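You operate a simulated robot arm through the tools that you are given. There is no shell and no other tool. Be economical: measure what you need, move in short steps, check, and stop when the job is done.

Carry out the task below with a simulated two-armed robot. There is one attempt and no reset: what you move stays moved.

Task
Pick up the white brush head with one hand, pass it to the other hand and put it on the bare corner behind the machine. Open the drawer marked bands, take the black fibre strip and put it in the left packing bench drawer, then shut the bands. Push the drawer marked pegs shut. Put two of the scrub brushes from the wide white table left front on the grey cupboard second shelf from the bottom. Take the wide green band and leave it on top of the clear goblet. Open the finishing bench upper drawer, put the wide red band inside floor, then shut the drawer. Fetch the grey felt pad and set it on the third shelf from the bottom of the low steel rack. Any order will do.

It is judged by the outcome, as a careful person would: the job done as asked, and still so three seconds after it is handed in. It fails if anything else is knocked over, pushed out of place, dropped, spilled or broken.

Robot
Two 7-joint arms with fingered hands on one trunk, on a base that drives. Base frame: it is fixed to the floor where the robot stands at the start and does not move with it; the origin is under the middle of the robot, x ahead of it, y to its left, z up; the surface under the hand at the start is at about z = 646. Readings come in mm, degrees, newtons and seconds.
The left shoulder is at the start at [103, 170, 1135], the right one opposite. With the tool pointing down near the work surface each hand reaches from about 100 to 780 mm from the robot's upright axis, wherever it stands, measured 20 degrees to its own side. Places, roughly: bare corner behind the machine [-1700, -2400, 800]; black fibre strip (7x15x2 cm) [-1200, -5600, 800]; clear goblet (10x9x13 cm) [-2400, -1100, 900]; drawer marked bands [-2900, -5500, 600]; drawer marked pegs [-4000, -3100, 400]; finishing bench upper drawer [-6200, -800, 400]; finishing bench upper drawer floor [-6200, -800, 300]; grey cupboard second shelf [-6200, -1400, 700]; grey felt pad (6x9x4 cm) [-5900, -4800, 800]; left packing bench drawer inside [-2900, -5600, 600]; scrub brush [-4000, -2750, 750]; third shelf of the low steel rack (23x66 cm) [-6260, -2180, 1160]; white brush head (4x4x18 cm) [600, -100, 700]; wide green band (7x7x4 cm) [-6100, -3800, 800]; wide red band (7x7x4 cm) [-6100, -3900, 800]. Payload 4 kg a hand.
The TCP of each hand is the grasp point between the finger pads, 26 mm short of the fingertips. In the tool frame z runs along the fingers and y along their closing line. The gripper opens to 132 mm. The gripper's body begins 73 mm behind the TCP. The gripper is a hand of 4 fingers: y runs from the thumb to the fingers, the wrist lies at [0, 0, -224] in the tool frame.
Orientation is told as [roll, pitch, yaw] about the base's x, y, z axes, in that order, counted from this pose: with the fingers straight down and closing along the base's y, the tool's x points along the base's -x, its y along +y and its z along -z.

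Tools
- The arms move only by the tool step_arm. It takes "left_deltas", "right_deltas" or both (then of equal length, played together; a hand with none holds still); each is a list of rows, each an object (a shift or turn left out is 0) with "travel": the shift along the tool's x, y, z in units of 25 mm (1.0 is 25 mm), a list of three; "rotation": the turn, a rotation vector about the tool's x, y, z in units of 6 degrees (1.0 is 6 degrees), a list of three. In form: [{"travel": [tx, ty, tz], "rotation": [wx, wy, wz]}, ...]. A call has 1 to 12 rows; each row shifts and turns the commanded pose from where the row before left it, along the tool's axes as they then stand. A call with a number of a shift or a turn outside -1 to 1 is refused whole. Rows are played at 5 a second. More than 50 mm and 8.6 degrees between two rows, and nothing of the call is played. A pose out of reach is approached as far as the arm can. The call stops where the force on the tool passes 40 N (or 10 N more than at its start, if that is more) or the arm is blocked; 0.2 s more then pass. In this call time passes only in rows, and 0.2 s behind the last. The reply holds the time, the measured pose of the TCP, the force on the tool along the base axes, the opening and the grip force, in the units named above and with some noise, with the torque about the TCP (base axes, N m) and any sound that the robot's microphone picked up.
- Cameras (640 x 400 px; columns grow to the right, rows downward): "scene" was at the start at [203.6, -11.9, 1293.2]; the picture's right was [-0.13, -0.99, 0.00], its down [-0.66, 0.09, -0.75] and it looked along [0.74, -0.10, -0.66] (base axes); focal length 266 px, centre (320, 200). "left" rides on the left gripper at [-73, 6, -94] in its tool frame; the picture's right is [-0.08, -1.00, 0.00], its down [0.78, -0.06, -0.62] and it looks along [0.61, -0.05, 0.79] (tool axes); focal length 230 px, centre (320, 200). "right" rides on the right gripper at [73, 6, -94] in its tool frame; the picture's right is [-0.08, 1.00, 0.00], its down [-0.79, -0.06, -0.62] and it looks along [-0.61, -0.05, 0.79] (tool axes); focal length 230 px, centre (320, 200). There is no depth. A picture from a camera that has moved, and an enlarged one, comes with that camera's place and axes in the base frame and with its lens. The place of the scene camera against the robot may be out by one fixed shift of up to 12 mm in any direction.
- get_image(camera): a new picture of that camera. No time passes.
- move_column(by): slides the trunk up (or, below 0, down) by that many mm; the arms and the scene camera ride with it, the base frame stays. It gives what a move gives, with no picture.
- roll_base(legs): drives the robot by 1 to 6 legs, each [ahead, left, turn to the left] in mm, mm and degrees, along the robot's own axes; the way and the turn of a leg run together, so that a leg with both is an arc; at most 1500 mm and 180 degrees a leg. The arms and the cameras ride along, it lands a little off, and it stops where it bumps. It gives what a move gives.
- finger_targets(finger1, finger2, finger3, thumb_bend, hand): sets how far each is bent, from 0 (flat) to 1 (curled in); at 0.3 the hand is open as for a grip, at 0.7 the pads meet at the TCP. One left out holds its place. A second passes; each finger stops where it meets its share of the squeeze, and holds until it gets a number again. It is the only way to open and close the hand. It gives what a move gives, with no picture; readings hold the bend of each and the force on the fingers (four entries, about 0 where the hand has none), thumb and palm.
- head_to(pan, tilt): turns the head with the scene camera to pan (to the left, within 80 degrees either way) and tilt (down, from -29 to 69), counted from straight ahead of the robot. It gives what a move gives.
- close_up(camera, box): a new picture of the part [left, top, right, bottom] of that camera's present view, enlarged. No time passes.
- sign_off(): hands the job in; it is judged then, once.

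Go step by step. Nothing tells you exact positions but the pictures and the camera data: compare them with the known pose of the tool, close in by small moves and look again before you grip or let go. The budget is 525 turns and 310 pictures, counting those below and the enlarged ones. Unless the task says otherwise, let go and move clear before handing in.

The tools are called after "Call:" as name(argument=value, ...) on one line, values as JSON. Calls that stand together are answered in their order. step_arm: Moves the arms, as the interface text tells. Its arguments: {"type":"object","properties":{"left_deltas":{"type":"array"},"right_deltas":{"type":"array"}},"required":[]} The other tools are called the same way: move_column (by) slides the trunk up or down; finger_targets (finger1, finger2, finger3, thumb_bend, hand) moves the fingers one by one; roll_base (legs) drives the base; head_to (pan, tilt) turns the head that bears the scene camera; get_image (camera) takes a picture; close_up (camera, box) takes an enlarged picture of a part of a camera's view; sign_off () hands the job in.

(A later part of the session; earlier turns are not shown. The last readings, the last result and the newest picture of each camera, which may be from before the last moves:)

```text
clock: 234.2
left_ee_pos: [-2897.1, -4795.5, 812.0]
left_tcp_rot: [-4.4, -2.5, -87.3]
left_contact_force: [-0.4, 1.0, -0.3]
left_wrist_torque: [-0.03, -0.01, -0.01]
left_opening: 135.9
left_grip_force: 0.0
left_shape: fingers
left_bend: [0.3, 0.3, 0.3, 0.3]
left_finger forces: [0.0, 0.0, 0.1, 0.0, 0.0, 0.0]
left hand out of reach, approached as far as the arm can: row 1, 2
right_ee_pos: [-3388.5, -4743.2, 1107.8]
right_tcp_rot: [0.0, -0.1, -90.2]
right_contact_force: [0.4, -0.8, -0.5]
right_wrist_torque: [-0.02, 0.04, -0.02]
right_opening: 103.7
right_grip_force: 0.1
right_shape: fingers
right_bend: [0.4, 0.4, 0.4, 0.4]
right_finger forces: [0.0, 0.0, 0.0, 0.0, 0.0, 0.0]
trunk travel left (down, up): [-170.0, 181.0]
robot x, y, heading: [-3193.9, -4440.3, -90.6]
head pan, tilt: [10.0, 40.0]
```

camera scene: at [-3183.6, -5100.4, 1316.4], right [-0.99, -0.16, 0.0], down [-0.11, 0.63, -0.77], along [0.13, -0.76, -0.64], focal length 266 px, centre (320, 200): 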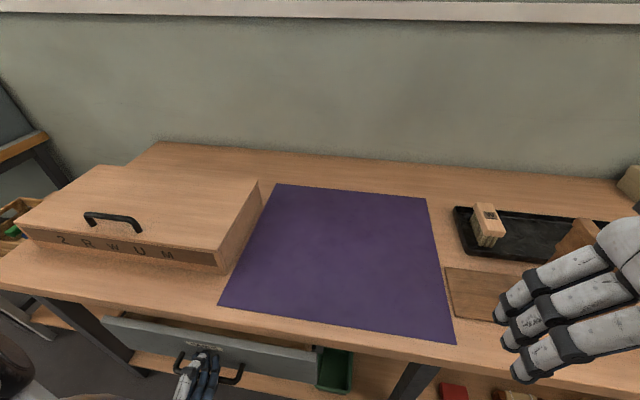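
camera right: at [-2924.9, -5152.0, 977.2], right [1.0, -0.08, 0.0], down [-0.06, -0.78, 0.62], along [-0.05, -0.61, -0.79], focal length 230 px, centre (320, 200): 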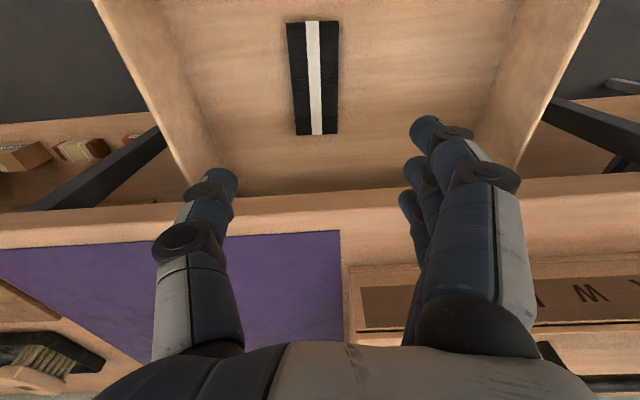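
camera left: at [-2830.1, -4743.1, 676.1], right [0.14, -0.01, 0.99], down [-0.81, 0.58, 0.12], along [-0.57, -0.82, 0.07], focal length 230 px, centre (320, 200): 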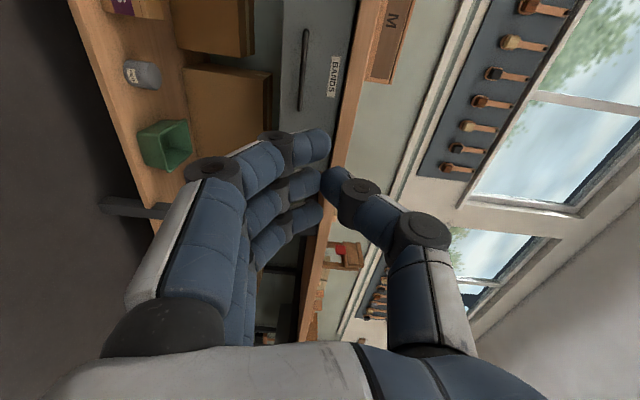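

Correct the left hand's small tilt, raise it, then turn right to face -x and look.

Call:
step_arm(left_deltas=[{"rotation": [-0.73, 0, 0]}, {"rotation": [0, 0.42, 0]}, {"rotation": [0, 0, 0.55]}, {"travel": [0, 0, -1]}, {"travel": [0, 0, -1]}, {"travel": [0, 0, -1]}, {"travel": [0, 0, -1]}, {"travel": [0, 0, -1]}, {"travel": [0, 0, -1]}, {"travel": [0, 0, -1]}, {"travel": [0, 0, -1]}])

Call:
roll_base(legs=[[0, 0, -90]])

Call:
head_to(pan=0, tilt=20)

Call:
get_image(camera="scene")

Call:
head_to(pan=-45, tilt=25)

Call:
get_image(camera="scene")

```text
clock: 236.6
left_ee_pos: [-2897.9, -4798.3, 1004.9]
left_tcp_rot: [-4.2, -0.2, -89.5]
left_contact_force: [0.2, 0.6, 0.7]
left_wrist_torque: [0.0, 0.03, 0.01]
left_opening: 135.9
left_grip_force: 0.1
left_shape: fingers
left_bend: [0.3, 0.3, 0.3, 0.3]
left_finger forces: [0.0, 0.0, 0.0, 0.1, 0.0, 0.1]
left hand out of reach, approached as far as the arm can: row 11
right_ee_pos: [-3389.2, -4743.1, 1107.3]
right_tcp_rot: [0.0, 0.1, -90.2]
right_contact_force: [-0.9, 0.0, 0.4]
right_wrist_torque: [-0.04, -0.01, -0.01]
right_opening: 103.7
right_grip_force: 0.0
right_shape: fingers
right_bend: [0.4, 0.4, 0.4, 0.4]
right_finger forces: [0.0, 0.0, 0.0, 0.0, 0.0, 0.0]
trunk travel left (down, up): [-170.0, 181.0]
robot x, y, heading: [-3195.6, -4441.5, -90.8]
head pan, tilt: [10.0, 40.0]
```

```text
clock: 240.8
left_ee_pos: [-3557.2, -4735.9, 1003.2]
left_tcp_rot: [-4.0, 0.2, -179.7]
left_contact_force: [0.6, 0.1, -0.6]
left_wrist_torque: [-0.02, -0.04, 0.0]
left_opening: 135.9
left_grip_force: 0.0
left_shape: fingers
left_bend: [0.3, 0.3, 0.3, 0.3]
left_finger forces: [0.0, 0.0, 0.1, 0.1, 0.0, 0.0]
right_ee_pos: [-3499.3, -4243.5, 1106.7]
right_tcp_rot: [0.0, 0.0, 179.3]
right_contact_force: [-0.5, 0.1, 0.2]
right_wrist_torque: [-0.02, -0.01, 0.0]
right_opening: 104.0
right_grip_force: 0.1
right_shape: fingers
right_bend: [0.4, 0.4, 0.4, 0.4]
right_finger forces: [0.0, 0.1, 0.0, 0.0, 0.0, 0.1]
trunk travel left (down, up): [-170.0, 181.0]
robot x, y, heading: [-3196.7, -4437.9, 178.8]
head pan, tilt: [10.0, 40.0]
```

```text
clock: 241.6
left_ee_pos: [-3558.1, -4735.2, 1003.5]
left_tcp_rot: [-4.3, 0.2, -179.4]
left_contact_force: [-0.3, 0.6, 0.2]
left_wrist_torque: [0.05, 0.02, 0.02]
left_opening: 135.9
left_grip_force: 0.1
left_shape: fingers
left_bend: [0.3, 0.3, 0.3, 0.3]
left_finger forces: [0.0, 0.0, 0.0, 0.1, 0.0, 0.0]
right_ee_pos: [-3499.0, -4244.6, 1106.7]
right_tcp_rot: [0.0, 0.1, 179.3]
right_contact_force: [0.7, 0.4, 0.9]
right_wrist_torque: [0.01, -0.01, -0.01]
right_opening: 103.8
right_grip_force: 0.0
right_shape: fingers
right_bend: [0.4, 0.4, 0.4, 0.4]
right_finger forces: [0.0, 0.0, 0.1, 0.0, 0.0, 0.1]
trunk travel left (down, up): [-170.0, 181.0]
robot x, y, heading: [-3197.8, -4440.1, 179.0]
head pan, tilt: [0.0, 20.0]
```

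```text
205 pictures are left
camera scene: at [-3383.7, -4437.0, 1347.9], right [0.02, 1.0, 0.0], down [0.34, -0.01, -0.94], along [-0.94, 0.02, -0.34], focal length 266 px, centre (320, 200)
```

scene: 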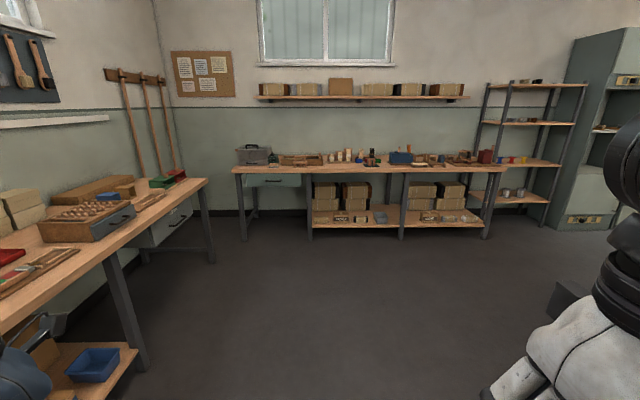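

```text
clock: 242.8
left_ee_pos: [-3556.0, -4735.8, 1002.9]
left_tcp_rot: [-4.4, 0.2, -179.5]
left_contact_force: [-0.4, 0.4, -0.3]
left_wrist_torque: [0.01, 0.04, 0.0]
left_opening: 136.0
left_grip_force: 0.0
left_shape: fingers
left_bend: [0.3, 0.3, 0.3, 0.3]
left_finger forces: [0.1, 0.1, 0.0, 0.1, 0.0, 0.0]
right_ee_pos: [-3500.4, -4244.2, 1106.4]
right_tcp_rot: [0.0, 0.0, 179.3]
right_contact_force: [0.6, 0.7, -0.1]
right_wrist_torque: [-0.03, 0.02, -0.02]
right_opening: 103.9
right_grip_force: 0.0
right_shape: fingers
right_bend: [0.4, 0.4, 0.4, 0.4]
right_finger forces: [0.0, 0.0, 0.1, 0.0, 0.1, 0.0]
trunk travel left (down, up): [-170.0, 181.0]
robot x, y, heading: [-3199.8, -4440.2, 178.6]
head pan, tilt: [-45.0, 25.0]
```

```text
204 pictures are left
camera scene: at [-3354.6, -4372.5, 1339.9], right [0.72, 0.7, 0.0], down [0.29, -0.3, -0.91], along [-0.63, 0.65, -0.42], focal length 266 px, centre (320, 200)
```

scene: 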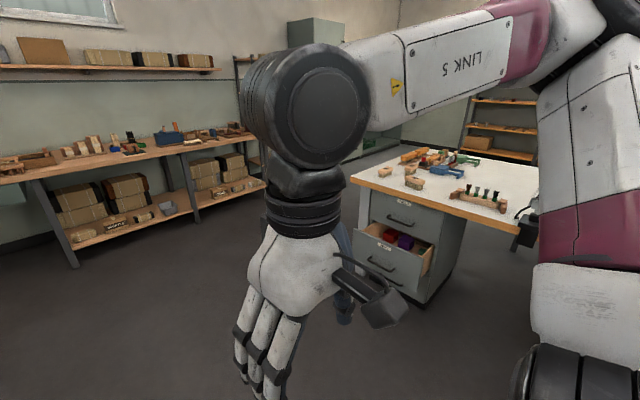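

I see the open PEGS drawer in the pedestal under the white table. I'll go in front of it and push it with the down-pointing right hand.

Call:
roll_base(legs=[[1000, 0, 0], [0, 0, -89]])

Call:
head_to(pan=0, tilt=35)

Call:
get_image(camera="scene")

```text
clock: 251.8
left_ee_pos: [-4512.2, -4067.4, 1003.5]
left_tcp_rot: [-4.3, 0.1, 91.6]
left_contact_force: [-0.1, 0.5, -0.5]
left_wrist_torque: [-0.01, -0.02, -0.02]
left_opening: 135.9
left_grip_force: 0.1
left_shape: fingers
left_bend: [0.3, 0.3, 0.3, 0.3]
left_finger forces: [0.0, 0.0, 0.0, 0.1, 0.0, 0.0]
right_ee_pos: [-4020.0, -4116.6, 1106.0]
right_tcp_rot: [0.1, 0.0, 90.5]
right_contact_force: [-0.4, -0.1, -0.5]
right_wrist_torque: [0.0, 0.0, 0.01]
right_opening: 103.7
right_grip_force: 0.1
right_shape: fingers
right_bend: [0.4, 0.4, 0.4, 0.4]
right_finger forces: [0.0, 0.0, 0.0, 0.1, 0.0, 0.0]
trunk travel left (down, up): [-170.0, 181.0]
robot x, y, heading: [-4213.9, -4422.7, 90.1]
head pan, tilt: [-45.0, 25.0]
```

```text
clock: 252.9
left_ee_pos: [-4511.9, -4067.7, 1002.4]
left_tcp_rot: [-4.4, 0.3, 91.6]
left_contact_force: [0.4, 0.2, -0.9]
left_wrist_torque: [0.02, -0.01, -0.02]
left_opening: 135.8
left_grip_force: 0.0
left_shape: fingers
left_bend: [0.3, 0.3, 0.3, 0.3]
left_finger forces: [0.0, 0.1, 0.1, 0.0, 0.0, 0.0]
right_ee_pos: [-4019.9, -4115.7, 1107.0]
right_tcp_rot: [0.1, 0.0, 90.5]
right_contact_force: [-0.2, 0.1, -0.5]
right_wrist_torque: [0.01, 0.01, -0.02]
right_opening: 103.5
right_grip_force: 0.1
right_shape: fingers
right_bend: [0.4, 0.4, 0.4, 0.4]
right_finger forces: [0.1, 0.0, 0.0, 0.0, 0.0, 0.0]
trunk travel left (down, up): [-170.0, 181.0]
robot x, y, heading: [-4211.4, -4421.3, 89.9]
head pan, tilt: [0.0, 35.0]
```

```text
203 pictures are left
camera scene: at [-4205.2, -4237.3, 1324.1], right [1.0, 0.0, 0.0], down [0.0, -0.57, -0.82], along [0.0, 0.82, -0.57], focal length 266 px, centre (320, 200)
```

scene: 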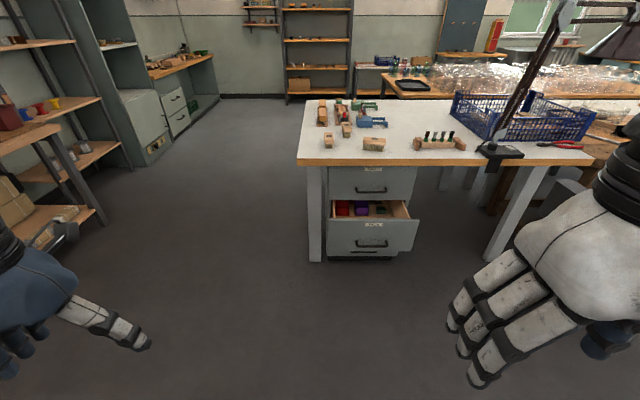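

Lower the right hand to z≈470 (closed), aligning with the drawer face at x≈-3943.

Call:
finger_targets(hand="right", finger1=0.7, finger2=0.7, finger3=0.7, thumb_bend=0.7)

Call:
step_arm(right_deltas=[{"travel": [-0.5, 0, 1]}, {"travel": [-0.5, 0, 1]}, {"travel": [-0.5, 0, 1]}, {"travel": [-0.5, 0, 1]}, {"travel": [0, 0, 1]}, {"travel": [0, 0, 1]}, {"travel": [0, 0, 1]}, {"travel": [0, 0, 1]}, {"travel": [0, 0, 1]}, {"travel": [0, 0, 1]}, {"travel": [0, 0, 1]}, {"travel": [0, 0, 1]}])

Call:
step_arm(right_deltas=[{"travel": [0, 0, 1]}, {"travel": [0, 0, 1]}, {"travel": [0, 0, 1]}, {"travel": [0, 0, 1]}, {"travel": [0, 0, 1]}, {"travel": [0, 0, 1]}, {"travel": [0, 0, 1]}, {"travel": [0, 0, 1]}, {"travel": [0, 0, 1]}, {"travel": [0, 0, 1]}, {"travel": [0, 0, 1]}, {"travel": [0, 0, 1]}])

Call:
roll_base(legs=[[600, -77, 0]])

Call:
get_image(camera="scene")

Call:
get_image(camera="right")

```text
clock: 253.9
left_ee_pos: [-4513.4, -4068.0, 1002.6]
left_tcp_rot: [-4.3, 0.2, 91.6]
left_contact_force: [-0.6, 0.9, 0.7]
left_wrist_torque: [0.01, -0.01, -0.02]
left_opening: 135.8
left_grip_force: 0.0
left_shape: fingers
left_bend: [0.3, 0.3, 0.3, 0.3]
left_finger forces: [0.0, 0.0, 0.1, 0.0, 0.1, 0.0]
right_ee_pos: [-4020.6, -4115.6, 1107.2]
right_tcp_rot: [0.1, 0.0, 90.6]
right_contact_force: [-1.2, -0.3, 0.0]
right_wrist_torque: [0.01, 0.02, -0.02]
right_opening: 14.9
right_grip_force: 0.1
right_shape: fingers
right_bend: [0.7, 0.7, 0.7, 0.7]
right_finger forces: [0.1, 0.1, 0.1, 0.0, 0.0, 0.1]
trunk travel left (down, up): [-170.0, 181.0]
robot x, y, heading: [-4210.0, -4421.8, 90.1]
head pan, tilt: [0.0, 35.0]
```

```text
clock: 256.5
left_ee_pos: [-4510.5, -4066.7, 1002.4]
left_tcp_rot: [-4.4, 0.2, 91.6]
left_contact_force: [0.6, -0.4, 0.1]
left_wrist_torque: [0.0, 0.01, 0.0]
left_opening: 135.6
left_grip_force: 0.1
left_shape: fingers
left_bend: [0.3, 0.3, 0.3, 0.3]
left_finger forces: [0.1, 0.0, 0.0, 0.0, 0.0, 0.1]
right_ee_pos: [-4022.9, -4060.6, 810.9]
right_tcp_rot: [2.2, -0.7, 88.3]
right_contact_force: [-0.7, -0.4, 0.7]
right_wrist_torque: [-0.05, -0.02, 0.03]
right_opening: 14.4
right_grip_force: 0.1
right_shape: fingers
right_bend: [0.7, 0.7, 0.7, 0.7]
right_finger forces: [0.0, 0.0, 0.0, 0.0, 0.0, 0.0]
trunk travel left (down, up): [-170.0, 181.0]
robot x, y, heading: [-4209.1, -4423.4, 90.2]
head pan, tilt: [0.0, 35.0]
```

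```text
clock: 259.1
left_ee_pos: [-4512.4, -4067.9, 1002.1]
left_tcp_rot: [-4.4, 0.3, 91.6]
left_contact_force: [0.7, -0.4, -0.2]
left_wrist_torque: [0.01, -0.02, -0.02]
left_opening: 136.0
left_grip_force: 0.2
left_shape: fingers
left_bend: [0.3, 0.3, 0.3, 0.3]
left_finger forces: [0.0, 0.0, 0.0, 0.0, 0.0, 0.0]
right_ee_pos: [-4020.1, -4067.9, 505.7]
right_tcp_rot: [0.1, -0.1, 90.6]
right_contact_force: [0.5, 0.4, 0.4]
right_wrist_torque: [0.01, -0.03, -0.01]
right_opening: 14.2
right_grip_force: 0.1
right_shape: fingers
right_bend: [0.7, 0.7, 0.7, 0.7]
right_finger forces: [0.0, 0.0, 0.0, 0.1, 0.0, 0.0]
trunk travel left (down, up): [-170.0, 181.0]
robot x, y, heading: [-4210.4, -4423.4, 90.0]
head pan, tilt: [0.0, 35.0]
```

```text
clock: 262.5
left_ee_pos: [-4436.1, -3466.4, 1002.4]
left_tcp_rot: [-4.4, 0.3, 91.7]
left_contact_force: [0.3, 0.4, -0.1]
left_wrist_torque: [0.0, -0.03, 0.01]
left_opening: 136.2
left_grip_force: 0.0
left_shape: fingers
left_bend: [0.3, 0.3, 0.3, 0.3]
left_finger forces: [0.0, 0.0, 0.0, 0.1, 0.1, 0.0]
right_ee_pos: [-3944.4, -3464.7, 506.8]
right_tcp_rot: [0.0, 0.0, 90.5]
right_contact_force: [0.2, 0.3, -0.6]
right_wrist_torque: [0.04, 0.05, -0.03]
right_opening: 14.5
right_grip_force: 0.0
right_shape: fingers
right_bend: [0.7, 0.7, 0.7, 0.7]
right_finger forces: [0.0, 0.0, 0.1, 0.0, 0.0, 0.0]
trunk travel left (down, up): [-170.0, 181.0]
robot x, y, heading: [-4135.6, -3822.5, 90.4]
head pan, tilt: [0.0, 35.0]
```

```text
202 pictures are left
camera scene: at [-4129.8, -3635.8, 1324.0], right [1.0, 0.0, 0.0], down [0.0, -0.57, -0.82], along [0.0, 0.82, -0.57], focal length 266 px, centre (320, 200)
```

scene: 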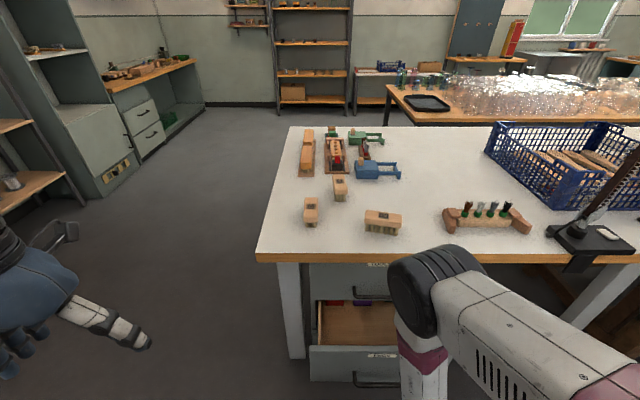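

```text
201 pictures are left
camera right: at [-3949.2, -3537.9, 600.2], right [-1.0, 0.07, 0.0], down [0.05, 0.79, 0.62], along [0.04, 0.62, -0.79], focal length 230 px, centre (320, 200)
```

right: 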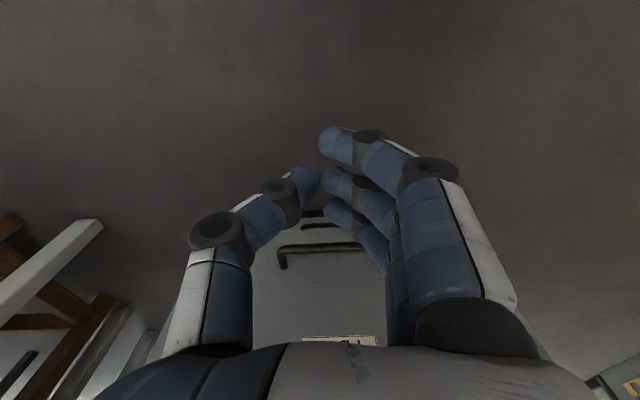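

Tilt the hand ~36° forward so the fingertips push and the wrist stays clear of the tabletop; lower slightly.

Call:
step_arm(right_deltas=[{"rotation": [0, -1, 0]}, {"rotation": [0, -1, 0]}, {"rotation": [0, -1, 0]}, {"rotation": [0, -1, 0]}, {"rotation": [0, -1, 0]}, {"rotation": [0, -1, 0]}, {"travel": [0.59, 0, 0.81]}, {"travel": [0.3, 0, 0.4]}])

Call:
get_image(camera="right")

```text
clock: 264.5
left_ee_pos: [-4437.9, -3466.7, 1002.4]
left_tcp_rot: [-4.6, 0.3, 91.6]
left_contact_force: [0.7, 0.2, 0.2]
left_wrist_torque: [-0.05, 0.01, 0.0]
left_opening: 135.6
left_grip_force: 0.2
left_shape: fingers
left_bend: [0.3, 0.3, 0.3, 0.3]
left_finger forces: [0.1, 0.0, 0.1, 0.1, 0.0, 0.0]
right_ee_pos: [-3815.1, -3390.4, 483.8]
right_tcp_rot: [0.4, -21.1, 87.3]
right_contact_force: [-0.5, -0.1, 0.3]
right_wrist_torque: [0.0, 0.0, 0.03]
right_opening: 14.1
right_grip_force: 0.1
right_shape: fingers
right_bend: [0.7, 0.7, 0.7, 0.7]
right_finger forces: [0.0, 0.0, 0.1, 0.0, 0.1, 0.0]
right hand out of reach, approached as far as the arm can: row 1, 2, 3, 4, 5, 6, 8
trunk travel left (down, up): [-170.0, 181.0]
robot x, y, heading: [-4130.8, -3820.2, 90.2]
head pan, tilt: [0.0, 35.0]
stopped in row 8 (right hand): the arm was blocked; the commanded pose is now the measured one
```

```text
200 pictures are left
camera right: at [-3824.2, -3492.1, 544.9], right [-0.99, 0.12, 0.04], down [0.09, 0.51, 0.86], along [0.08, 0.85, -0.51], focal length 230 px, centre (320, 200)
```

right: 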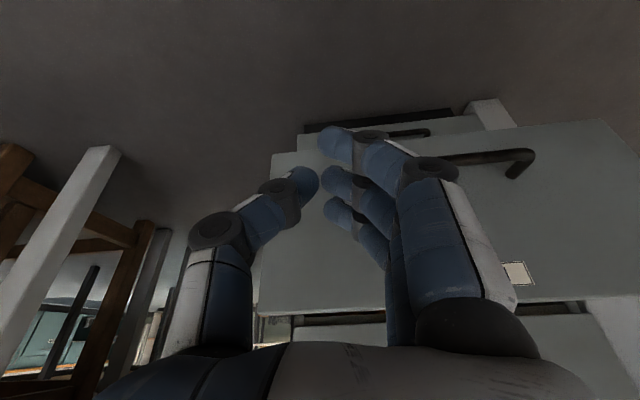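

Arm too folded there. Drive back 200 and extend the hand forward and left.

Call:
roll_base(legs=[[-220, 0, 0]])

Call:
step_arm(right_deltas=[{"travel": [-0.8, 0.5, 0.3]}, {"travel": [-0.8, 0.5, 0.3]}, {"travel": [-0.8, 0.5, 0.3]}, {"travel": [-0.8, 0.5, 0.3]}, {"travel": [-0.8, 0.5, 0.3]}, {"travel": [-0.8, 0.5, 0.3]}, {"travel": [-0.4, 0.5, 0.16]}, {"travel": [-0.4, 0.5, 0.16]}, {"travel": [0, 0.5, 0]}, {"travel": [0, 0.5, 0]}])

Call:
step_arm(right_deltas=[{"rotation": [0, -1, 0]}, {"rotation": [0, -1, 0]}, {"rotation": [0, -1, 0]}])

Call:
get_image(camera="right")

```text
clock: 266.2
left_ee_pos: [-4436.3, -3686.4, 1003.0]
left_tcp_rot: [-4.5, 0.1, 91.7]
left_contact_force: [-0.1, 0.3, 0.4]
left_wrist_torque: [0.05, 0.02, 0.02]
left_opening: 135.9
left_grip_force: 0.1
left_shape: fingers
left_bend: [0.3, 0.3, 0.3, 0.3]
left_finger forces: [0.0, 0.0, 0.0, 0.0, 0.0, 0.1]
right_ee_pos: [-3814.1, -3607.6, 484.3]
right_tcp_rot: [0.5, -21.1, 87.2]
right_contact_force: [0.1, 0.0, 0.3]
right_wrist_torque: [0.0, 0.06, 0.01]
right_opening: 14.0
right_grip_force: 0.1
right_shape: fingers
right_bend: [0.7, 0.7, 0.7, 0.7]
right_finger forces: [0.0, 0.0, 0.0, 0.0, 0.0, 0.1]
trunk travel left (down, up): [-170.0, 181.0]
robot x, y, heading: [-4132.1, -4041.9, 90.5]
head pan, tilt: [0.0, 35.0]
```

```text
clock: 268.4
left_ee_pos: [-4437.0, -3685.6, 1002.9]
left_tcp_rot: [-4.5, 0.2, 91.7]
left_contact_force: [0.4, 0.0, 0.8]
left_wrist_torque: [0.0, -0.02, 0.0]
left_opening: 135.8
left_grip_force: 0.2
left_shape: fingers
left_bend: [0.3, 0.3, 0.3, 0.3]
left_finger forces: [0.0, 0.0, 0.0, 0.0, 0.0, 0.1]
right_ee_pos: [-3930.9, -3452.0, 484.1]
right_tcp_rot: [0.5, -21.0, 87.2]
right_contact_force: [0.6, 0.5, -0.1]
right_wrist_torque: [-0.01, -0.02, 0.01]
right_opening: 14.1
right_grip_force: 0.0
right_shape: fingers
right_bend: [0.7, 0.7, 0.7, 0.7]
right_finger forces: [0.0, 0.1, 0.0, 0.0, 0.1, 0.0]
trunk travel left (down, up): [-170.0, 181.0]
robot x, y, heading: [-4141.5, -4036.4, 90.1]
head pan, tilt: [0.0, 35.0]
```

```text
clock: 269.4
left_ee_pos: [-4436.3, -3683.4, 1002.5]
left_tcp_rot: [-4.6, 0.2, 91.9]
left_contact_force: [-0.4, -0.1, 0.2]
left_wrist_torque: [0.01, -0.01, 0.02]
left_opening: 136.1
left_grip_force: 0.0
left_shape: fingers
left_bend: [0.3, 0.3, 0.3, 0.3]
left_finger forces: [0.0, 0.1, 0.1, 0.0, 0.1, 0.0]
right_ee_pos: [-3864.6, -3422.6, 483.2]
right_tcp_rot: [-2.7, -32.7, 85.3]
right_contact_force: [0.2, -0.4, -0.1]
right_wrist_torque: [0.01, 0.03, 0.0]
right_opening: 13.9
right_grip_force: 0.1
right_shape: fingers
right_bend: [0.7, 0.7, 0.7, 0.7]
right_finger forces: [0.0, 0.1, 0.1, 0.1, 0.1, 0.0]
right hand out of reach, approached as far as the arm can: row 2, 3
trunk travel left (down, up): [-170.0, 181.0]
robot x, y, heading: [-4136.5, -4039.5, 90.2]
head pan, tilt: [0.0, 35.0]
stopped in row 3 (right hand): the arm was blocked; the commanded pose is now the measured one
```

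```text
199 pictures are left
camera right: at [-3883.1, -3533.3, 523.4], right [-0.99, 0.17, 0.0], down [0.06, 0.32, 0.94], along [0.16, 0.93, -0.33], focal length 230 px, centre (320, 200)
```

right: 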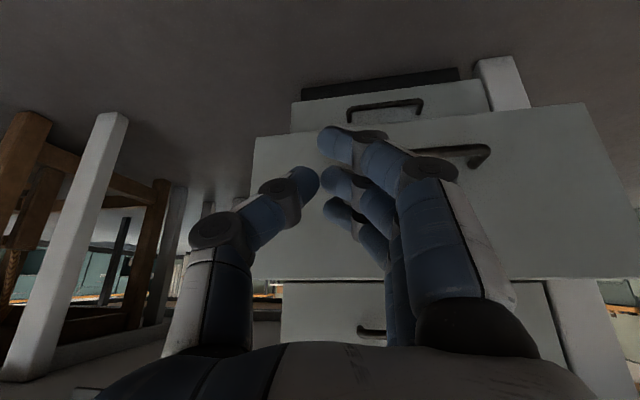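

Shift left to centre on the face and drive forward to push.

Call:
roll_base(legs=[[0, 80, 0], [180, 0, 0]])

Call:
get_image(camera="right")

Call:
get_image(camera="scene")

```text
clock: 271.9
left_ee_pos: [-4517.7, -3505.9, 1002.4]
left_tcp_rot: [-4.5, 0.1, 91.8]
left_contact_force: [-0.3, 0.9, 0.3]
left_wrist_torque: [0.0, 0.01, -0.01]
left_opening: 135.9
left_grip_force: 0.1
left_shape: fingers
left_bend: [0.3, 0.3, 0.3, 0.3]
left_finger forces: [0.0, 0.0, 0.1, 0.0, 0.0, 0.0]
right_ee_pos: [-3944.4, -3241.3, 483.1]
right_tcp_rot: [-2.5, -32.7, 85.3]
right_contact_force: [-0.3, 0.5, 0.0]
right_wrist_torque: [-0.03, 0.01, -0.02]
right_opening: 13.9
right_grip_force: 0.1
right_shape: fingers
right_bend: [0.7, 0.7, 0.7, 0.7]
right_finger forces: [0.0, 0.1, 0.1, 0.0, 0.0, 0.1]
trunk travel left (down, up): [-170.0, 181.0]
robot x, y, heading: [-4211.1, -3856.9, 89.9]
head pan, tilt: [0.0, 35.0]
```

```text
198 pictures are left
camera right: at [-3964.1, -3353.2, 523.0], right [-0.99, 0.17, 0.0], down [0.06, 0.32, 0.94], along [0.16, 0.93, -0.33], focal length 230 px, centre (320, 200)
```

right: 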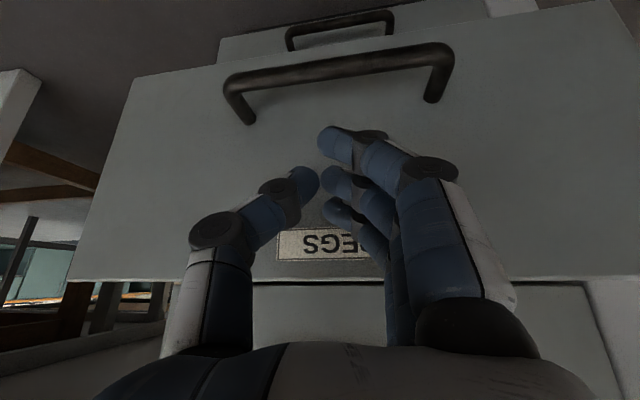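

```text
197 pictures are left
camera scene: at [-4209.4, -3673.3, 1324.0], right [1.0, 0.0, 0.0], down [0.0, -0.57, -0.82], along [0.0, 0.82, -0.57], focal length 266 px, centre (320, 200)
```

scene: 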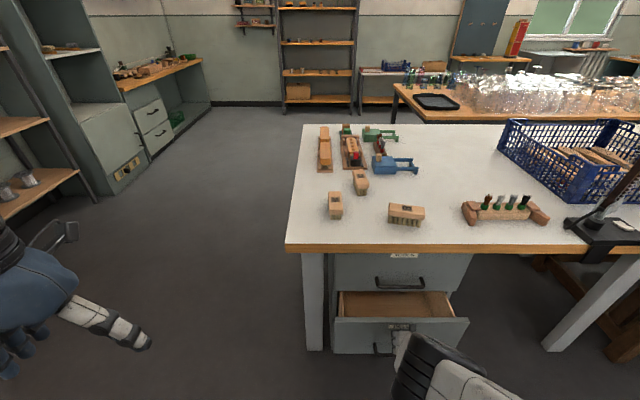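

Contact zone is just by the label above the handle. Keep driving forward.

Call:
roll_base(legs=[[90, 0, 0]])

Call:
close_up(camera="scene", box=[280, 220, 520, 400])

```text
clock: 273.0
left_ee_pos: [-4517.8, -3414.4, 1002.7]
left_tcp_rot: [-4.6, 0.2, 91.8]
left_contact_force: [0.1, -0.5, -0.6]
left_wrist_torque: [-0.03, 0.04, 0.03]
left_opening: 136.2
left_grip_force: 0.1
left_shape: fingers
left_bend: [0.3, 0.3, 0.3, 0.3]
left_finger forces: [0.1, 0.0, 0.0, 0.0, 0.1, 0.0]
right_ee_pos: [-3945.2, -3152.3, 484.1]
right_tcp_rot: [-2.6, -32.7, 85.3]
right_contact_force: [0.1, -0.2, 0.0]
right_wrist_torque: [0.01, 0.0, -0.01]
right_opening: 14.0
right_grip_force: 0.1
right_shape: fingers
right_bend: [0.7, 0.7, 0.7, 0.7]
right_finger forces: [0.1, 0.1, 0.0, 0.0, 0.1, 0.0]
trunk travel left (down, up): [-170.0, 181.0]
robot x, y, heading: [-4213.4, -3769.5, 90.1]
head pan, tilt: [0.0, 35.0]
```

```text
2.22 times, centred on (400, 310) of scene
camera zoom: at [-4209.8, -3583.3, 1323.9], right [1.0, 0.0, 0.0], down [0.0, -0.57, -0.82], along [0.0, 0.82, -0.57], focal length 591 px, centre (142, -44)
```

zoom: 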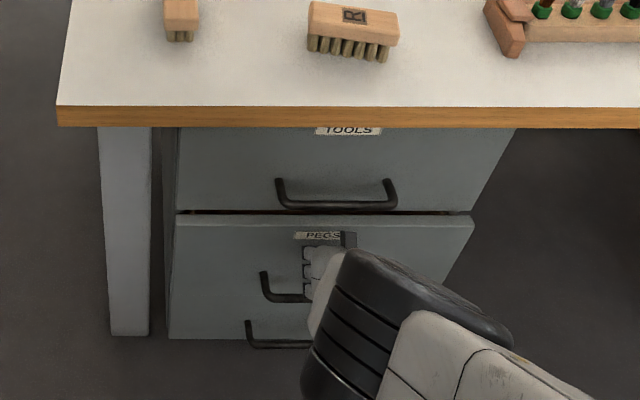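

Almost shut; push another 20 mm with the arm.

Call:
step_arm(right_deltas=[{"travel": [-0.34, 0, 0.22]}, {"travel": [-0.34, 0, 0.22]}, {"travel": [-0.34, 0, 0.22]}, {"travel": [-0.34, 0, 0.22]}])

Call:
close_up(camera="scene", box=[280, 220, 520, 400])

```text
clock: 274.1
left_ee_pos: [-4517.2, -3415.5, 1003.2]
left_tcp_rot: [-4.6, 0.1, 91.8]
left_contact_force: [0.3, -0.1, -0.3]
left_wrist_torque: [0.0, -0.01, -0.01]
left_opening: 136.0
left_grip_force: 0.1
left_shape: fingers
left_bend: [0.3, 0.3, 0.3, 0.3]
left_finger forces: [0.1, 0.0, 0.0, 0.0, 0.0, 0.1]
right_ee_pos: [-3941.2, -3122.4, 477.2]
right_tcp_rot: [-2.7, -32.0, 85.2]
right_contact_force: [-2.3, -10.2, 1.1]
right_wrist_torque: [-0.01, 0.03, 0.03]
right_opening: 13.8
right_grip_force: 4.7
right_shape: fingers
right_bend: [0.7, 0.7, 0.72, 0.7]
right_finger forces: [0.0, 0.0, 10.7, 0.0, 0.0, 0.0]
trunk travel left (down, up): [-170.0, 181.0]
robot x, y, heading: [-4211.2, -3772.1, 90.2]
head pan, tilt: [0.0, 35.0]
stopped in row 4 (right hand): the force on the tool passed its limit at 42 N (the readings are from after the stop); the commanded pose is now the measured one
```

```text
2.22 times, centred on (400, 310) of scene
camera zoom: at [-4210.2, -3585.5, 1324.2], right [1.0, 0.0, 0.0], down [0.0, -0.57, -0.82], along [0.0, 0.82, -0.57], focal length 591 px, centre (142, -44)
```

zoom: 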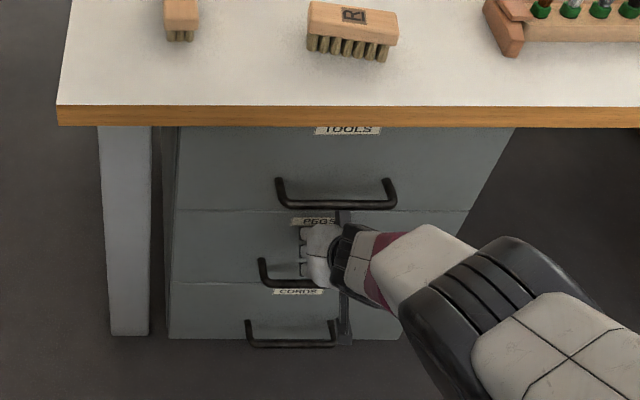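

The PEGS drawer is shut flush. Back off, lift and level the right hand for picking brushes.

Call:
roll_base(legs=[[-250, 0, 0]])

Call:
step_arm(right_deltas=[{"rotation": [0, 0.9, 0], "travel": [0, 0, -1]}, {"rotation": [0, 0.9, 0], "travel": [0, 0, -1]}, {"rotation": [0, 0.9, 0], "travel": [0, 0, -1]}, {"rotation": [0, 0.9, 0], "travel": [0, 0, -1]}, {"rotation": [0, 0.9, 0], "travel": [0, 0, -1]}, {"rotation": [0, 0.85, 0], "travel": [0, 0, -1]}, {"travel": [0, 0, -1]}, {"travel": [0, 0, -1]}, {"travel": [0, 0, -1]}, {"travel": [0, 0, -1]}, {"travel": [0, 0, -1]}, {"travel": [0, 0, -1]}])

Call:
step_arm(right_deltas=[{"travel": [0, 0, -1]}, {"travel": [0, 0, -1]}, {"travel": [0, 0, -1]}, {"travel": [0, 0, -1]}, {"travel": [0, 0, -1]}, {"travel": [0, 0, -1]}, {"travel": [0, 0, -1]}, {"travel": [0, 0, -1]}, {"travel": [0, 0, -1]}, {"travel": [0, 0, -1]}])

Call:
finger_targets(hand="right", finger1=0.3, finger2=0.3, finger3=0.3, thumb_bend=0.3)

Call:
get_image(camera="scene")

Call:
close_up(camera="scene", box=[270, 100, 470, 220])

```text
clock: 275.9
left_ee_pos: [-4515.9, -3663.8, 1004.1]
left_tcp_rot: [-4.7, 0.0, 91.7]
left_contact_force: [0.7, 0.1, 0.0]
left_wrist_torque: [0.05, 0.0, 0.0]
left_opening: 136.0
left_grip_force: 0.1
left_shape: fingers
left_bend: [0.3, 0.3, 0.3, 0.3]
left_finger forces: [0.0, 0.0, 0.0, 0.0, 0.1, 0.0]
right_ee_pos: [-3940.2, -3367.2, 478.6]
right_tcp_rot: [-2.6, -32.1, 85.1]
right_contact_force: [-0.3, -0.2, -0.1]
right_wrist_torque: [-0.04, 0.02, 0.02]
right_opening: 14.0
right_grip_force: 0.1
right_shape: fingers
right_bend: [0.7, 0.7, 0.7, 0.7]
right_finger forces: [0.0, 0.1, 0.0, 0.1, 0.1, 0.0]
trunk travel left (down, up): [-170.0, 181.0]
robot x, y, heading: [-4211.3, -4019.8, 90.0]
head pan, tilt: [0.0, 35.0]
```

```text
clock: 278.5
left_ee_pos: [-4515.7, -3662.6, 1003.2]
left_tcp_rot: [-4.6, 0.1, 91.7]
left_contact_force: [-0.7, -0.1, 0.1]
left_wrist_torque: [0.0, -0.03, -0.01]
left_opening: 136.0
left_grip_force: 0.0
left_shape: fingers
left_bend: [0.3, 0.3, 0.3, 0.3]
left_finger forces: [0.0, 0.1, 0.0, 0.1, 0.0, 0.0]
right_ee_pos: [-3957.6, -3411.9, 769.6]
right_tcp_rot: [-2.3, 0.0, 83.8]
right_contact_force: [0.5, 0.4, -1.0]
right_wrist_torque: [0.02, -0.02, 0.02]
right_opening: 13.8
right_grip_force: 0.0
right_shape: fingers
right_bend: [0.7, 0.7, 0.7, 0.7]
right_finger forces: [0.0, 0.0, 0.0, 0.1, 0.1, 0.0]
trunk travel left (down, up): [-170.0, 181.0]
robot x, y, heading: [-4209.9, -4017.5, 90.3]
head pan, tilt: [0.0, 35.0]
```

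```text
clock: 280.7
left_ee_pos: [-4517.1, -3663.0, 1002.8]
left_tcp_rot: [-4.6, 0.1, 91.8]
left_contact_force: [1.0, -0.2, -0.5]
left_wrist_torque: [-0.02, 0.03, -0.01]
left_opening: 136.0
left_grip_force: 0.1
left_shape: fingers
left_bend: [0.3, 0.3, 0.3, 0.3]
left_finger forces: [0.1, 0.0, 0.0, 0.1, 0.0, 0.0]
right_ee_pos: [-3965.2, -3412.5, 1018.6]
right_tcp_rot: [-2.2, 0.0, 83.8]
right_contact_force: [-0.7, -0.6, 0.9]
right_wrist_torque: [-0.01, 0.0, 0.02]
right_opening: 14.1
right_grip_force: 0.1
right_shape: fingers
right_bend: [0.7, 0.7, 0.7, 0.7]
right_finger forces: [0.0, 0.0, 0.0, 0.0, 0.1, 0.1]
trunk travel left (down, up): [-170.0, 181.0]
robot x, y, heading: [-4213.1, -4013.3, 90.2]
head pan, tilt: [0.0, 35.0]
```

```text
clock: 281.7
left_ee_pos: [-4515.5, -3663.3, 1003.7]
left_tcp_rot: [-4.6, 0.3, 91.5]
left_contact_force: [0.2, 0.3, 0.3]
left_wrist_torque: [0.01, 0.01, -0.04]
left_opening: 136.0
left_grip_force: 0.0
left_shape: fingers
left_bend: [0.3, 0.3, 0.3, 0.3]
left_finger forces: [0.0, 0.0, 0.0, 0.0, 0.0, 0.1]
right_ee_pos: [-3964.7, -3410.7, 1018.7]
right_tcp_rot: [-2.2, 0.0, 83.7]
right_contact_force: [-0.1, 0.3, 0.0]
right_wrist_torque: [0.0, 0.01, -0.01]
right_opening: 135.7
right_grip_force: 0.0
right_shape: fingers
right_bend: [0.3, 0.3, 0.3, 0.3]
right_finger forces: [0.1, 0.1, 0.0, 0.0, 0.1, 0.0]
trunk travel left (down, up): [-170.0, 181.0]
robot x, y, heading: [-4211.4, -4018.5, 90.3]
head pan, tilt: [0.0, 35.0]
```

```text
194 pictures are left
camera scene: at [-4208.9, -3831.2, 1324.1], right [1.0, 0.0, 0.0], down [0.0, -0.57, -0.82], along [0.0, 0.82, -0.57], focal length 266 px, centre (320, 200)
```

scene: 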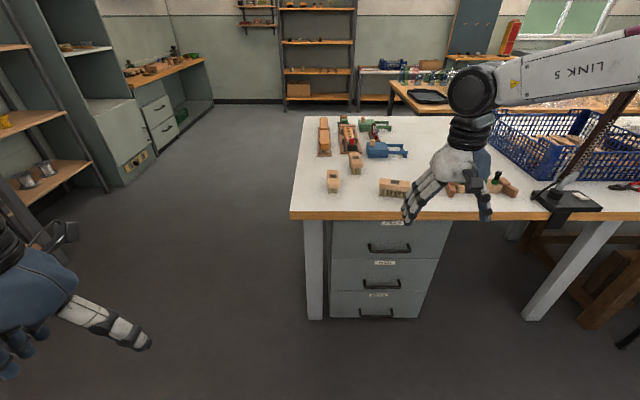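

```text
3.20 times, centred on (370, 160) of scene
camera zoom: at [-4208.9, -3831.2, 1324.1], right [1.0, 0.0, 0.0], down [0.0, -0.57, -0.82], along [0.0, 0.82, -0.57], focal length 851 px, centre (160, 328)
```

zoom: 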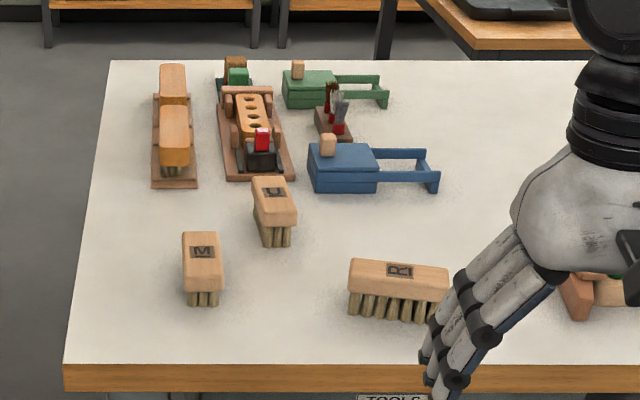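

Three loose scrub brushes: M, U and R. I'll take M with the left hand and U with the right. Retract right hand and drive up.

Call:
step_arm(right_deltas=[{"travel": [1, -0.5, -0.4], "rotation": [0, 0, -0.5]}, {"travel": [1, -0.5, -0.4], "rotation": [0, 0, -0.5]}, {"travel": [1, -0.5, -0.4]}, {"travel": [1, 0, -0.4]}, {"travel": [1, 0, -0.4]}, {"travel": [1, 0, -0.4]}, {"travel": [1, 0, -0.4]}, {"travel": [1, 0, 0]}])

Call:
roll_base(legs=[[570, -100, 0]])

Call:
head_to(pan=0, tilt=45)

Call:
get_image(camera="scene")

Call:
get_image(camera="left")

```text
clock: 283.5
left_ee_pos: [-4514.9, -3662.8, 1002.6]
left_tcp_rot: [-4.6, 0.0, 91.6]
left_contact_force: [-0.3, 0.8, 0.5]
left_wrist_torque: [0.0, -0.01, 0.01]
left_opening: 135.9
left_grip_force: 0.0
left_shape: fingers
left_bend: [0.3, 0.3, 0.3, 0.3]
left_finger forces: [0.0, 0.1, 0.0, 0.0, 0.0, 0.0]
right_ee_pos: [-3935.0, -3613.6, 1089.9]
right_tcp_rot: [-2.2, 0.3, 89.7]
right_contact_force: [-0.8, 0.2, -0.4]
right_wrist_torque: [-0.01, 0.0, -0.01]
right_opening: 135.8
right_grip_force: 0.0
right_shape: fingers
right_bend: [0.3, 0.3, 0.3, 0.3]
right_finger forces: [0.1, 0.1, 0.0, 0.1, 0.1, 0.1]
trunk travel left (down, up): [-170.0, 181.0]
robot x, y, heading: [-4213.0, -4014.3, 90.0]
head pan, tilt: [0.0, 35.0]
```

```text
clock: 286.8
left_ee_pos: [-4416.1, -3090.9, 1002.7]
left_tcp_rot: [-4.6, 0.2, 91.8]
left_contact_force: [1.0, 0.1, -0.3]
left_wrist_torque: [-0.07, -0.01, -0.03]
left_opening: 136.0
left_grip_force: 0.0
left_shape: fingers
left_bend: [0.3, 0.3, 0.3, 0.3]
left_finger forces: [0.0, 0.1, 0.0, 0.0, 0.0, 0.1]
right_ee_pos: [-3837.3, -3042.6, 1090.4]
right_tcp_rot: [-2.1, 0.3, 89.7]
right_contact_force: [0.8, 0.2, -0.4]
right_wrist_torque: [0.02, 0.01, 0.0]
right_opening: 135.9
right_grip_force: 0.0
right_shape: fingers
right_bend: [0.3, 0.3, 0.3, 0.3]
right_finger forces: [0.0, 0.1, 0.1, 0.0, 0.0, 0.0]
trunk travel left (down, up): [-170.0, 181.0]
robot x, y, heading: [-4114.4, -3446.7, 90.0]
head pan, tilt: [0.0, 35.0]
```

```text
clock: 287.5
left_ee_pos: [-4416.6, -3091.7, 1003.9]
left_tcp_rot: [-4.5, 0.1, 91.7]
left_contact_force: [1.4, -0.2, -0.5]
left_wrist_torque: [0.04, 0.01, 0.01]
left_opening: 135.8
left_grip_force: 0.0
left_shape: fingers
left_bend: [0.3, 0.3, 0.3, 0.3]
left_finger forces: [0.1, 0.0, 0.1, 0.0, 0.1, 0.0]
right_ee_pos: [-3836.7, -3041.6, 1091.2]
right_tcp_rot: [-2.2, 0.3, 89.6]
right_contact_force: [-0.4, 0.3, -0.2]
right_wrist_torque: [0.0, 0.0, 0.01]
right_opening: 135.7
right_grip_force: 0.1
right_shape: fingers
right_bend: [0.3, 0.3, 0.3, 0.3]
right_finger forces: [0.0, 0.0, 0.1, 0.0, 0.1, 0.0]
trunk travel left (down, up): [-170.0, 181.0]
robot x, y, heading: [-4112.8, -3443.0, 90.2]
head pan, tilt: [0.0, 45.0]
```

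```text
192 pictures are left
camera scene: at [-4110.1, -3267.8, 1309.4], right [1.0, 0.0, 0.0], down [0.0, -0.71, -0.71], along [0.0, 0.71, -0.71], focal length 266 px, centre (320, 200)
```

scene: 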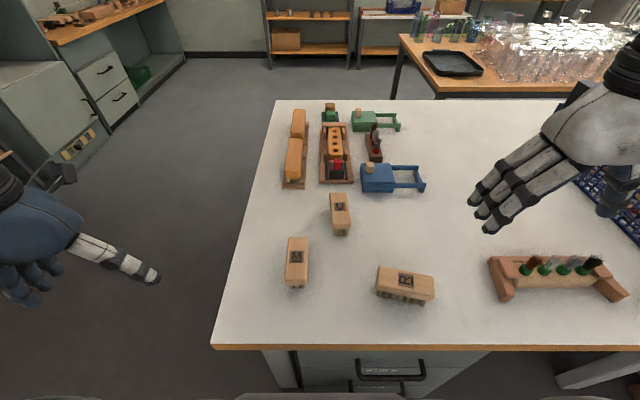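

```text
191 pictures are left
camera left: at [-4432.1, -3018.7, 1095.8], right [0.99, 0.11, 0.08], down [0.03, -0.78, 0.62], along [0.13, -0.61, -0.78], focal length 230 px, centre (320, 200)
```

left: 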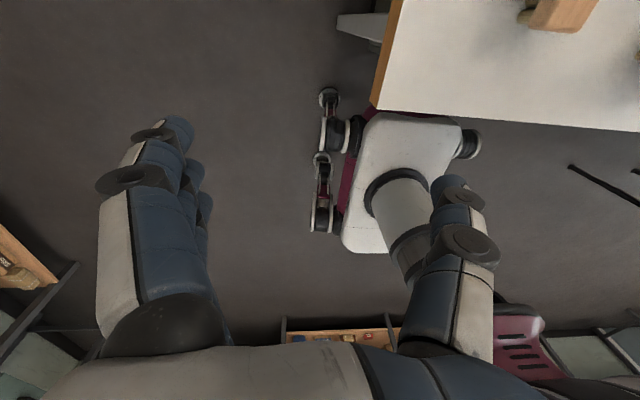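

M is at about [-4157,-2950], long along y. Move the left hand over it.

Call:
step_arm(left_deltas=[{"travel": [-0.5, -0.95, 0]}, {"travel": [-0.5, -0.95, 0]}, {"travel": [-0.5, -0.95, 0]}, {"travel": [-0.5, -0.95, 0]}, {"travel": [-0.5, -0.95, 0]}, {"travel": [-0.5, -0.95, 0]}, {"travel": [-0.5, -0.95, 0]}, {"travel": [-0.5, -0.95, 0]}, {"travel": [-0.5, -0.95, 0]}, {"travel": [-0.5, -0.95, 0]}, {"travel": [-0.5, -0.95, 0]}, {"rotation": [-0.77, 0, 0.25]}])

Call:
get_image(camera="left")

```text
clock: 290.1
left_ee_pos: [-4172.7, -2929.5, 1030.0]
left_tcp_rot: [-4.6, 0.0, 92.4]
left_contact_force: [-1.0, -0.1, -0.3]
left_wrist_torque: [0.03, 0.02, -0.02]
left_opening: 135.9
left_grip_force: 0.0
left_shape: fingers
left_bend: [0.3, 0.3, 0.3, 0.3]
left_finger forces: [0.0, 0.1, 0.0, 0.0, 0.0, 0.0]
left hand out of reach, approached as far as the arm can: row 2, 3, 4
right_ee_pos: [-3836.5, -3042.9, 1090.7]
right_tcp_rot: [-2.2, 0.3, 89.6]
right_contact_force: [-0.1, 0.0, -0.2]
right_wrist_torque: [0.0, 0.01, 0.02]
right_opening: 135.8
right_grip_force: 0.1
right_shape: fingers
right_bend: [0.3, 0.3, 0.3, 0.3]
right_finger forces: [0.0, 0.0, 0.0, 0.1, 0.0, 0.0]
trunk travel left (down, up): [-170.0, 181.0]
robot x, y, heading: [-4114.5, -3445.6, 90.2]
head pan, tilt: [0.0, 45.0]
```

```text
190 pictures are left
camera left: at [-4188.3, -2856.9, 1123.1], right [0.99, 0.12, 0.08], down [0.04, -0.78, 0.62], along [0.14, -0.61, -0.78], focal length 230 px, centre (320, 200)
```

left: 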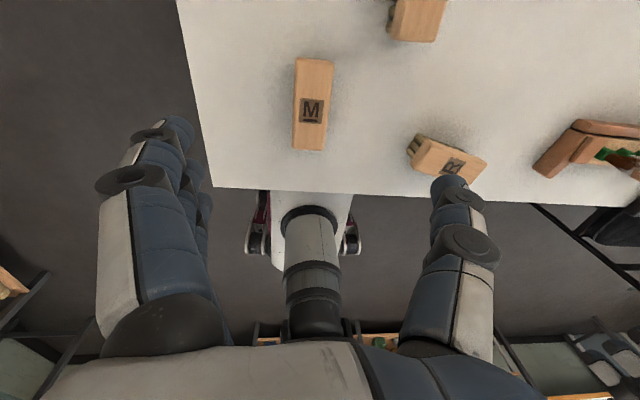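

Correct tilt and offset, and descend over M.

Call:
step_arm(left_deltas=[{"rotation": [-0.77, 0, 0]}, {"travel": [0.65, -0.5, 0]}, {"travel": [0, 0, 1]}, {"travel": [0, 0, 1]}, {"travel": [0, 0, 1]}, {"travel": [0, 0, 1]}, {"travel": [0, 0, 1]}, {"travel": [0, 0, 1]}])

Call:
get_image(camera="left")

Call:
close_up(camera="scene", box=[220, 160, 420, 320])

```text
clock: 291.9
left_ee_pos: [-4173.7, -2940.4, 878.5]
left_tcp_rot: [0.8, -0.5, 93.6]
left_contact_force: [0.8, 0.3, 0.0]
left_wrist_torque: [-0.01, -0.01, -0.02]
left_opening: 136.0
left_grip_force: 0.0
left_shape: fingers
left_bend: [0.3, 0.3, 0.3, 0.3]
left_finger forces: [0.0, 0.0, 0.0, 0.0, 0.1, 0.1]
right_ee_pos: [-3837.5, -3042.3, 1090.4]
right_tcp_rot: [-2.2, 0.3, 89.7]
right_contact_force: [-0.2, 0.5, -0.5]
right_wrist_torque: [-0.04, 0.01, -0.02]
right_opening: 135.8
right_grip_force: 0.1
right_shape: fingers
right_bend: [0.3, 0.3, 0.3, 0.3]
right_finger forces: [0.0, 0.0, 0.1, 0.0, 0.1, 0.0]
trunk travel left (down, up): [-170.0, 181.0]
robot x, y, heading: [-4113.9, -3445.6, 90.1]
head pan, tilt: [0.0, 45.0]
```

```text
189 pictures are left
camera left: at [-4182.6, -2867.9, 973.8], right [0.99, 0.14, -0.01], down [0.12, -0.78, 0.61], along [0.08, -0.61, -0.79], focal length 230 px, centre (320, 200)
```

left: 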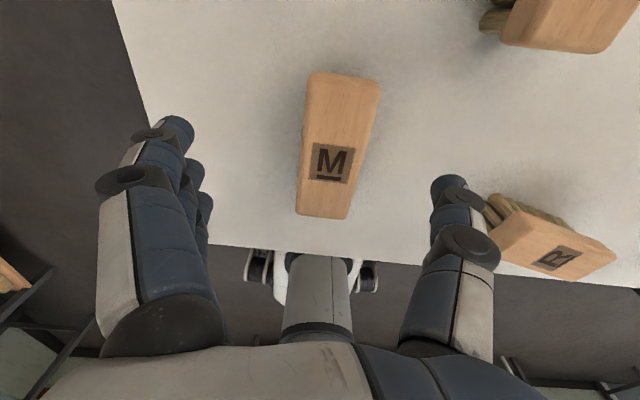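

```text
2.50 times, centred on (320, 240) of scene
camera zoom: at [-4110.1, -3267.1, 1309.1], right [1.0, 0.0, 0.0], down [0.0, -0.71, -0.71], along [0.0, 0.71, -0.71], focal length 665 px, centre (320, 100)
```

zoom: 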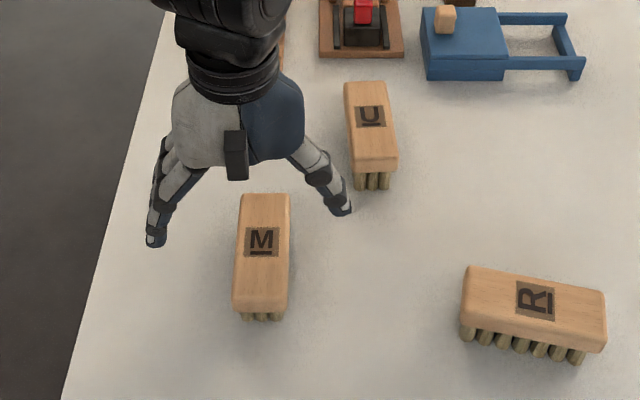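

Small shift and descend to grip height.

Call:
step_arm(left_deltas=[{"travel": [0.15, -0.45, 0], "rotation": [0, 0, 0.6]}, {"travel": [0, 0, 0.8]}, {"travel": [0, 0, 0.8]}, {"travel": [0, 0, 0.6]}])

Call:
get_image(camera="left")

```text
clock: 293.1
left_ee_pos: [-4170.7, -2940.6, 823.9]
left_tcp_rot: [1.2, -0.4, 91.1]
left_contact_force: [-0.8, 0.2, -0.1]
left_wrist_torque: [0.01, -0.03, -0.01]
left_opening: 136.2
left_grip_force: 0.1
left_shape: fingers
left_bend: [0.3, 0.3, 0.3, 0.3]
left_finger forces: [0.0, 0.1, 0.0, 0.0, 0.0, 0.0]
right_ee_pos: [-3838.4, -3043.1, 1090.9]
right_tcp_rot: [-2.2, 0.3, 89.7]
right_contact_force: [0.1, 0.3, -0.1]
right_wrist_torque: [0.03, 0.0, -0.02]
right_opening: 135.7
right_grip_force: 0.0
right_shape: fingers
right_bend: [0.3, 0.3, 0.3, 0.3]
right_finger forces: [0.1, 0.1, 0.0, 0.1, 0.1, 0.1]
trunk travel left (down, up): [-170.0, 181.0]
robot x, y, heading: [-4113.5, -3447.0, 90.2]
head pan, tilt: [0.0, 45.0]
stopped in row 4 (left hand): the arm was blocked; the commanded pose is now the measured one
```

```text
187 pictures are left
camera left: at [-4176.6, -2867.7, 917.5], right [1.0, 0.1, -0.02], down [0.09, -0.79, 0.61], along [0.04, -0.61, -0.79], focal length 230 px, centre (320, 200)
```

left: 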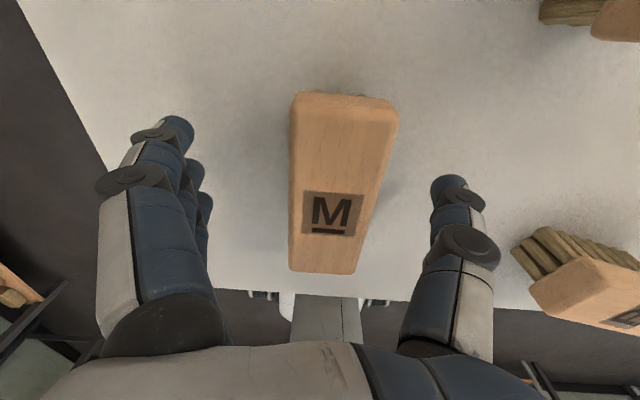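

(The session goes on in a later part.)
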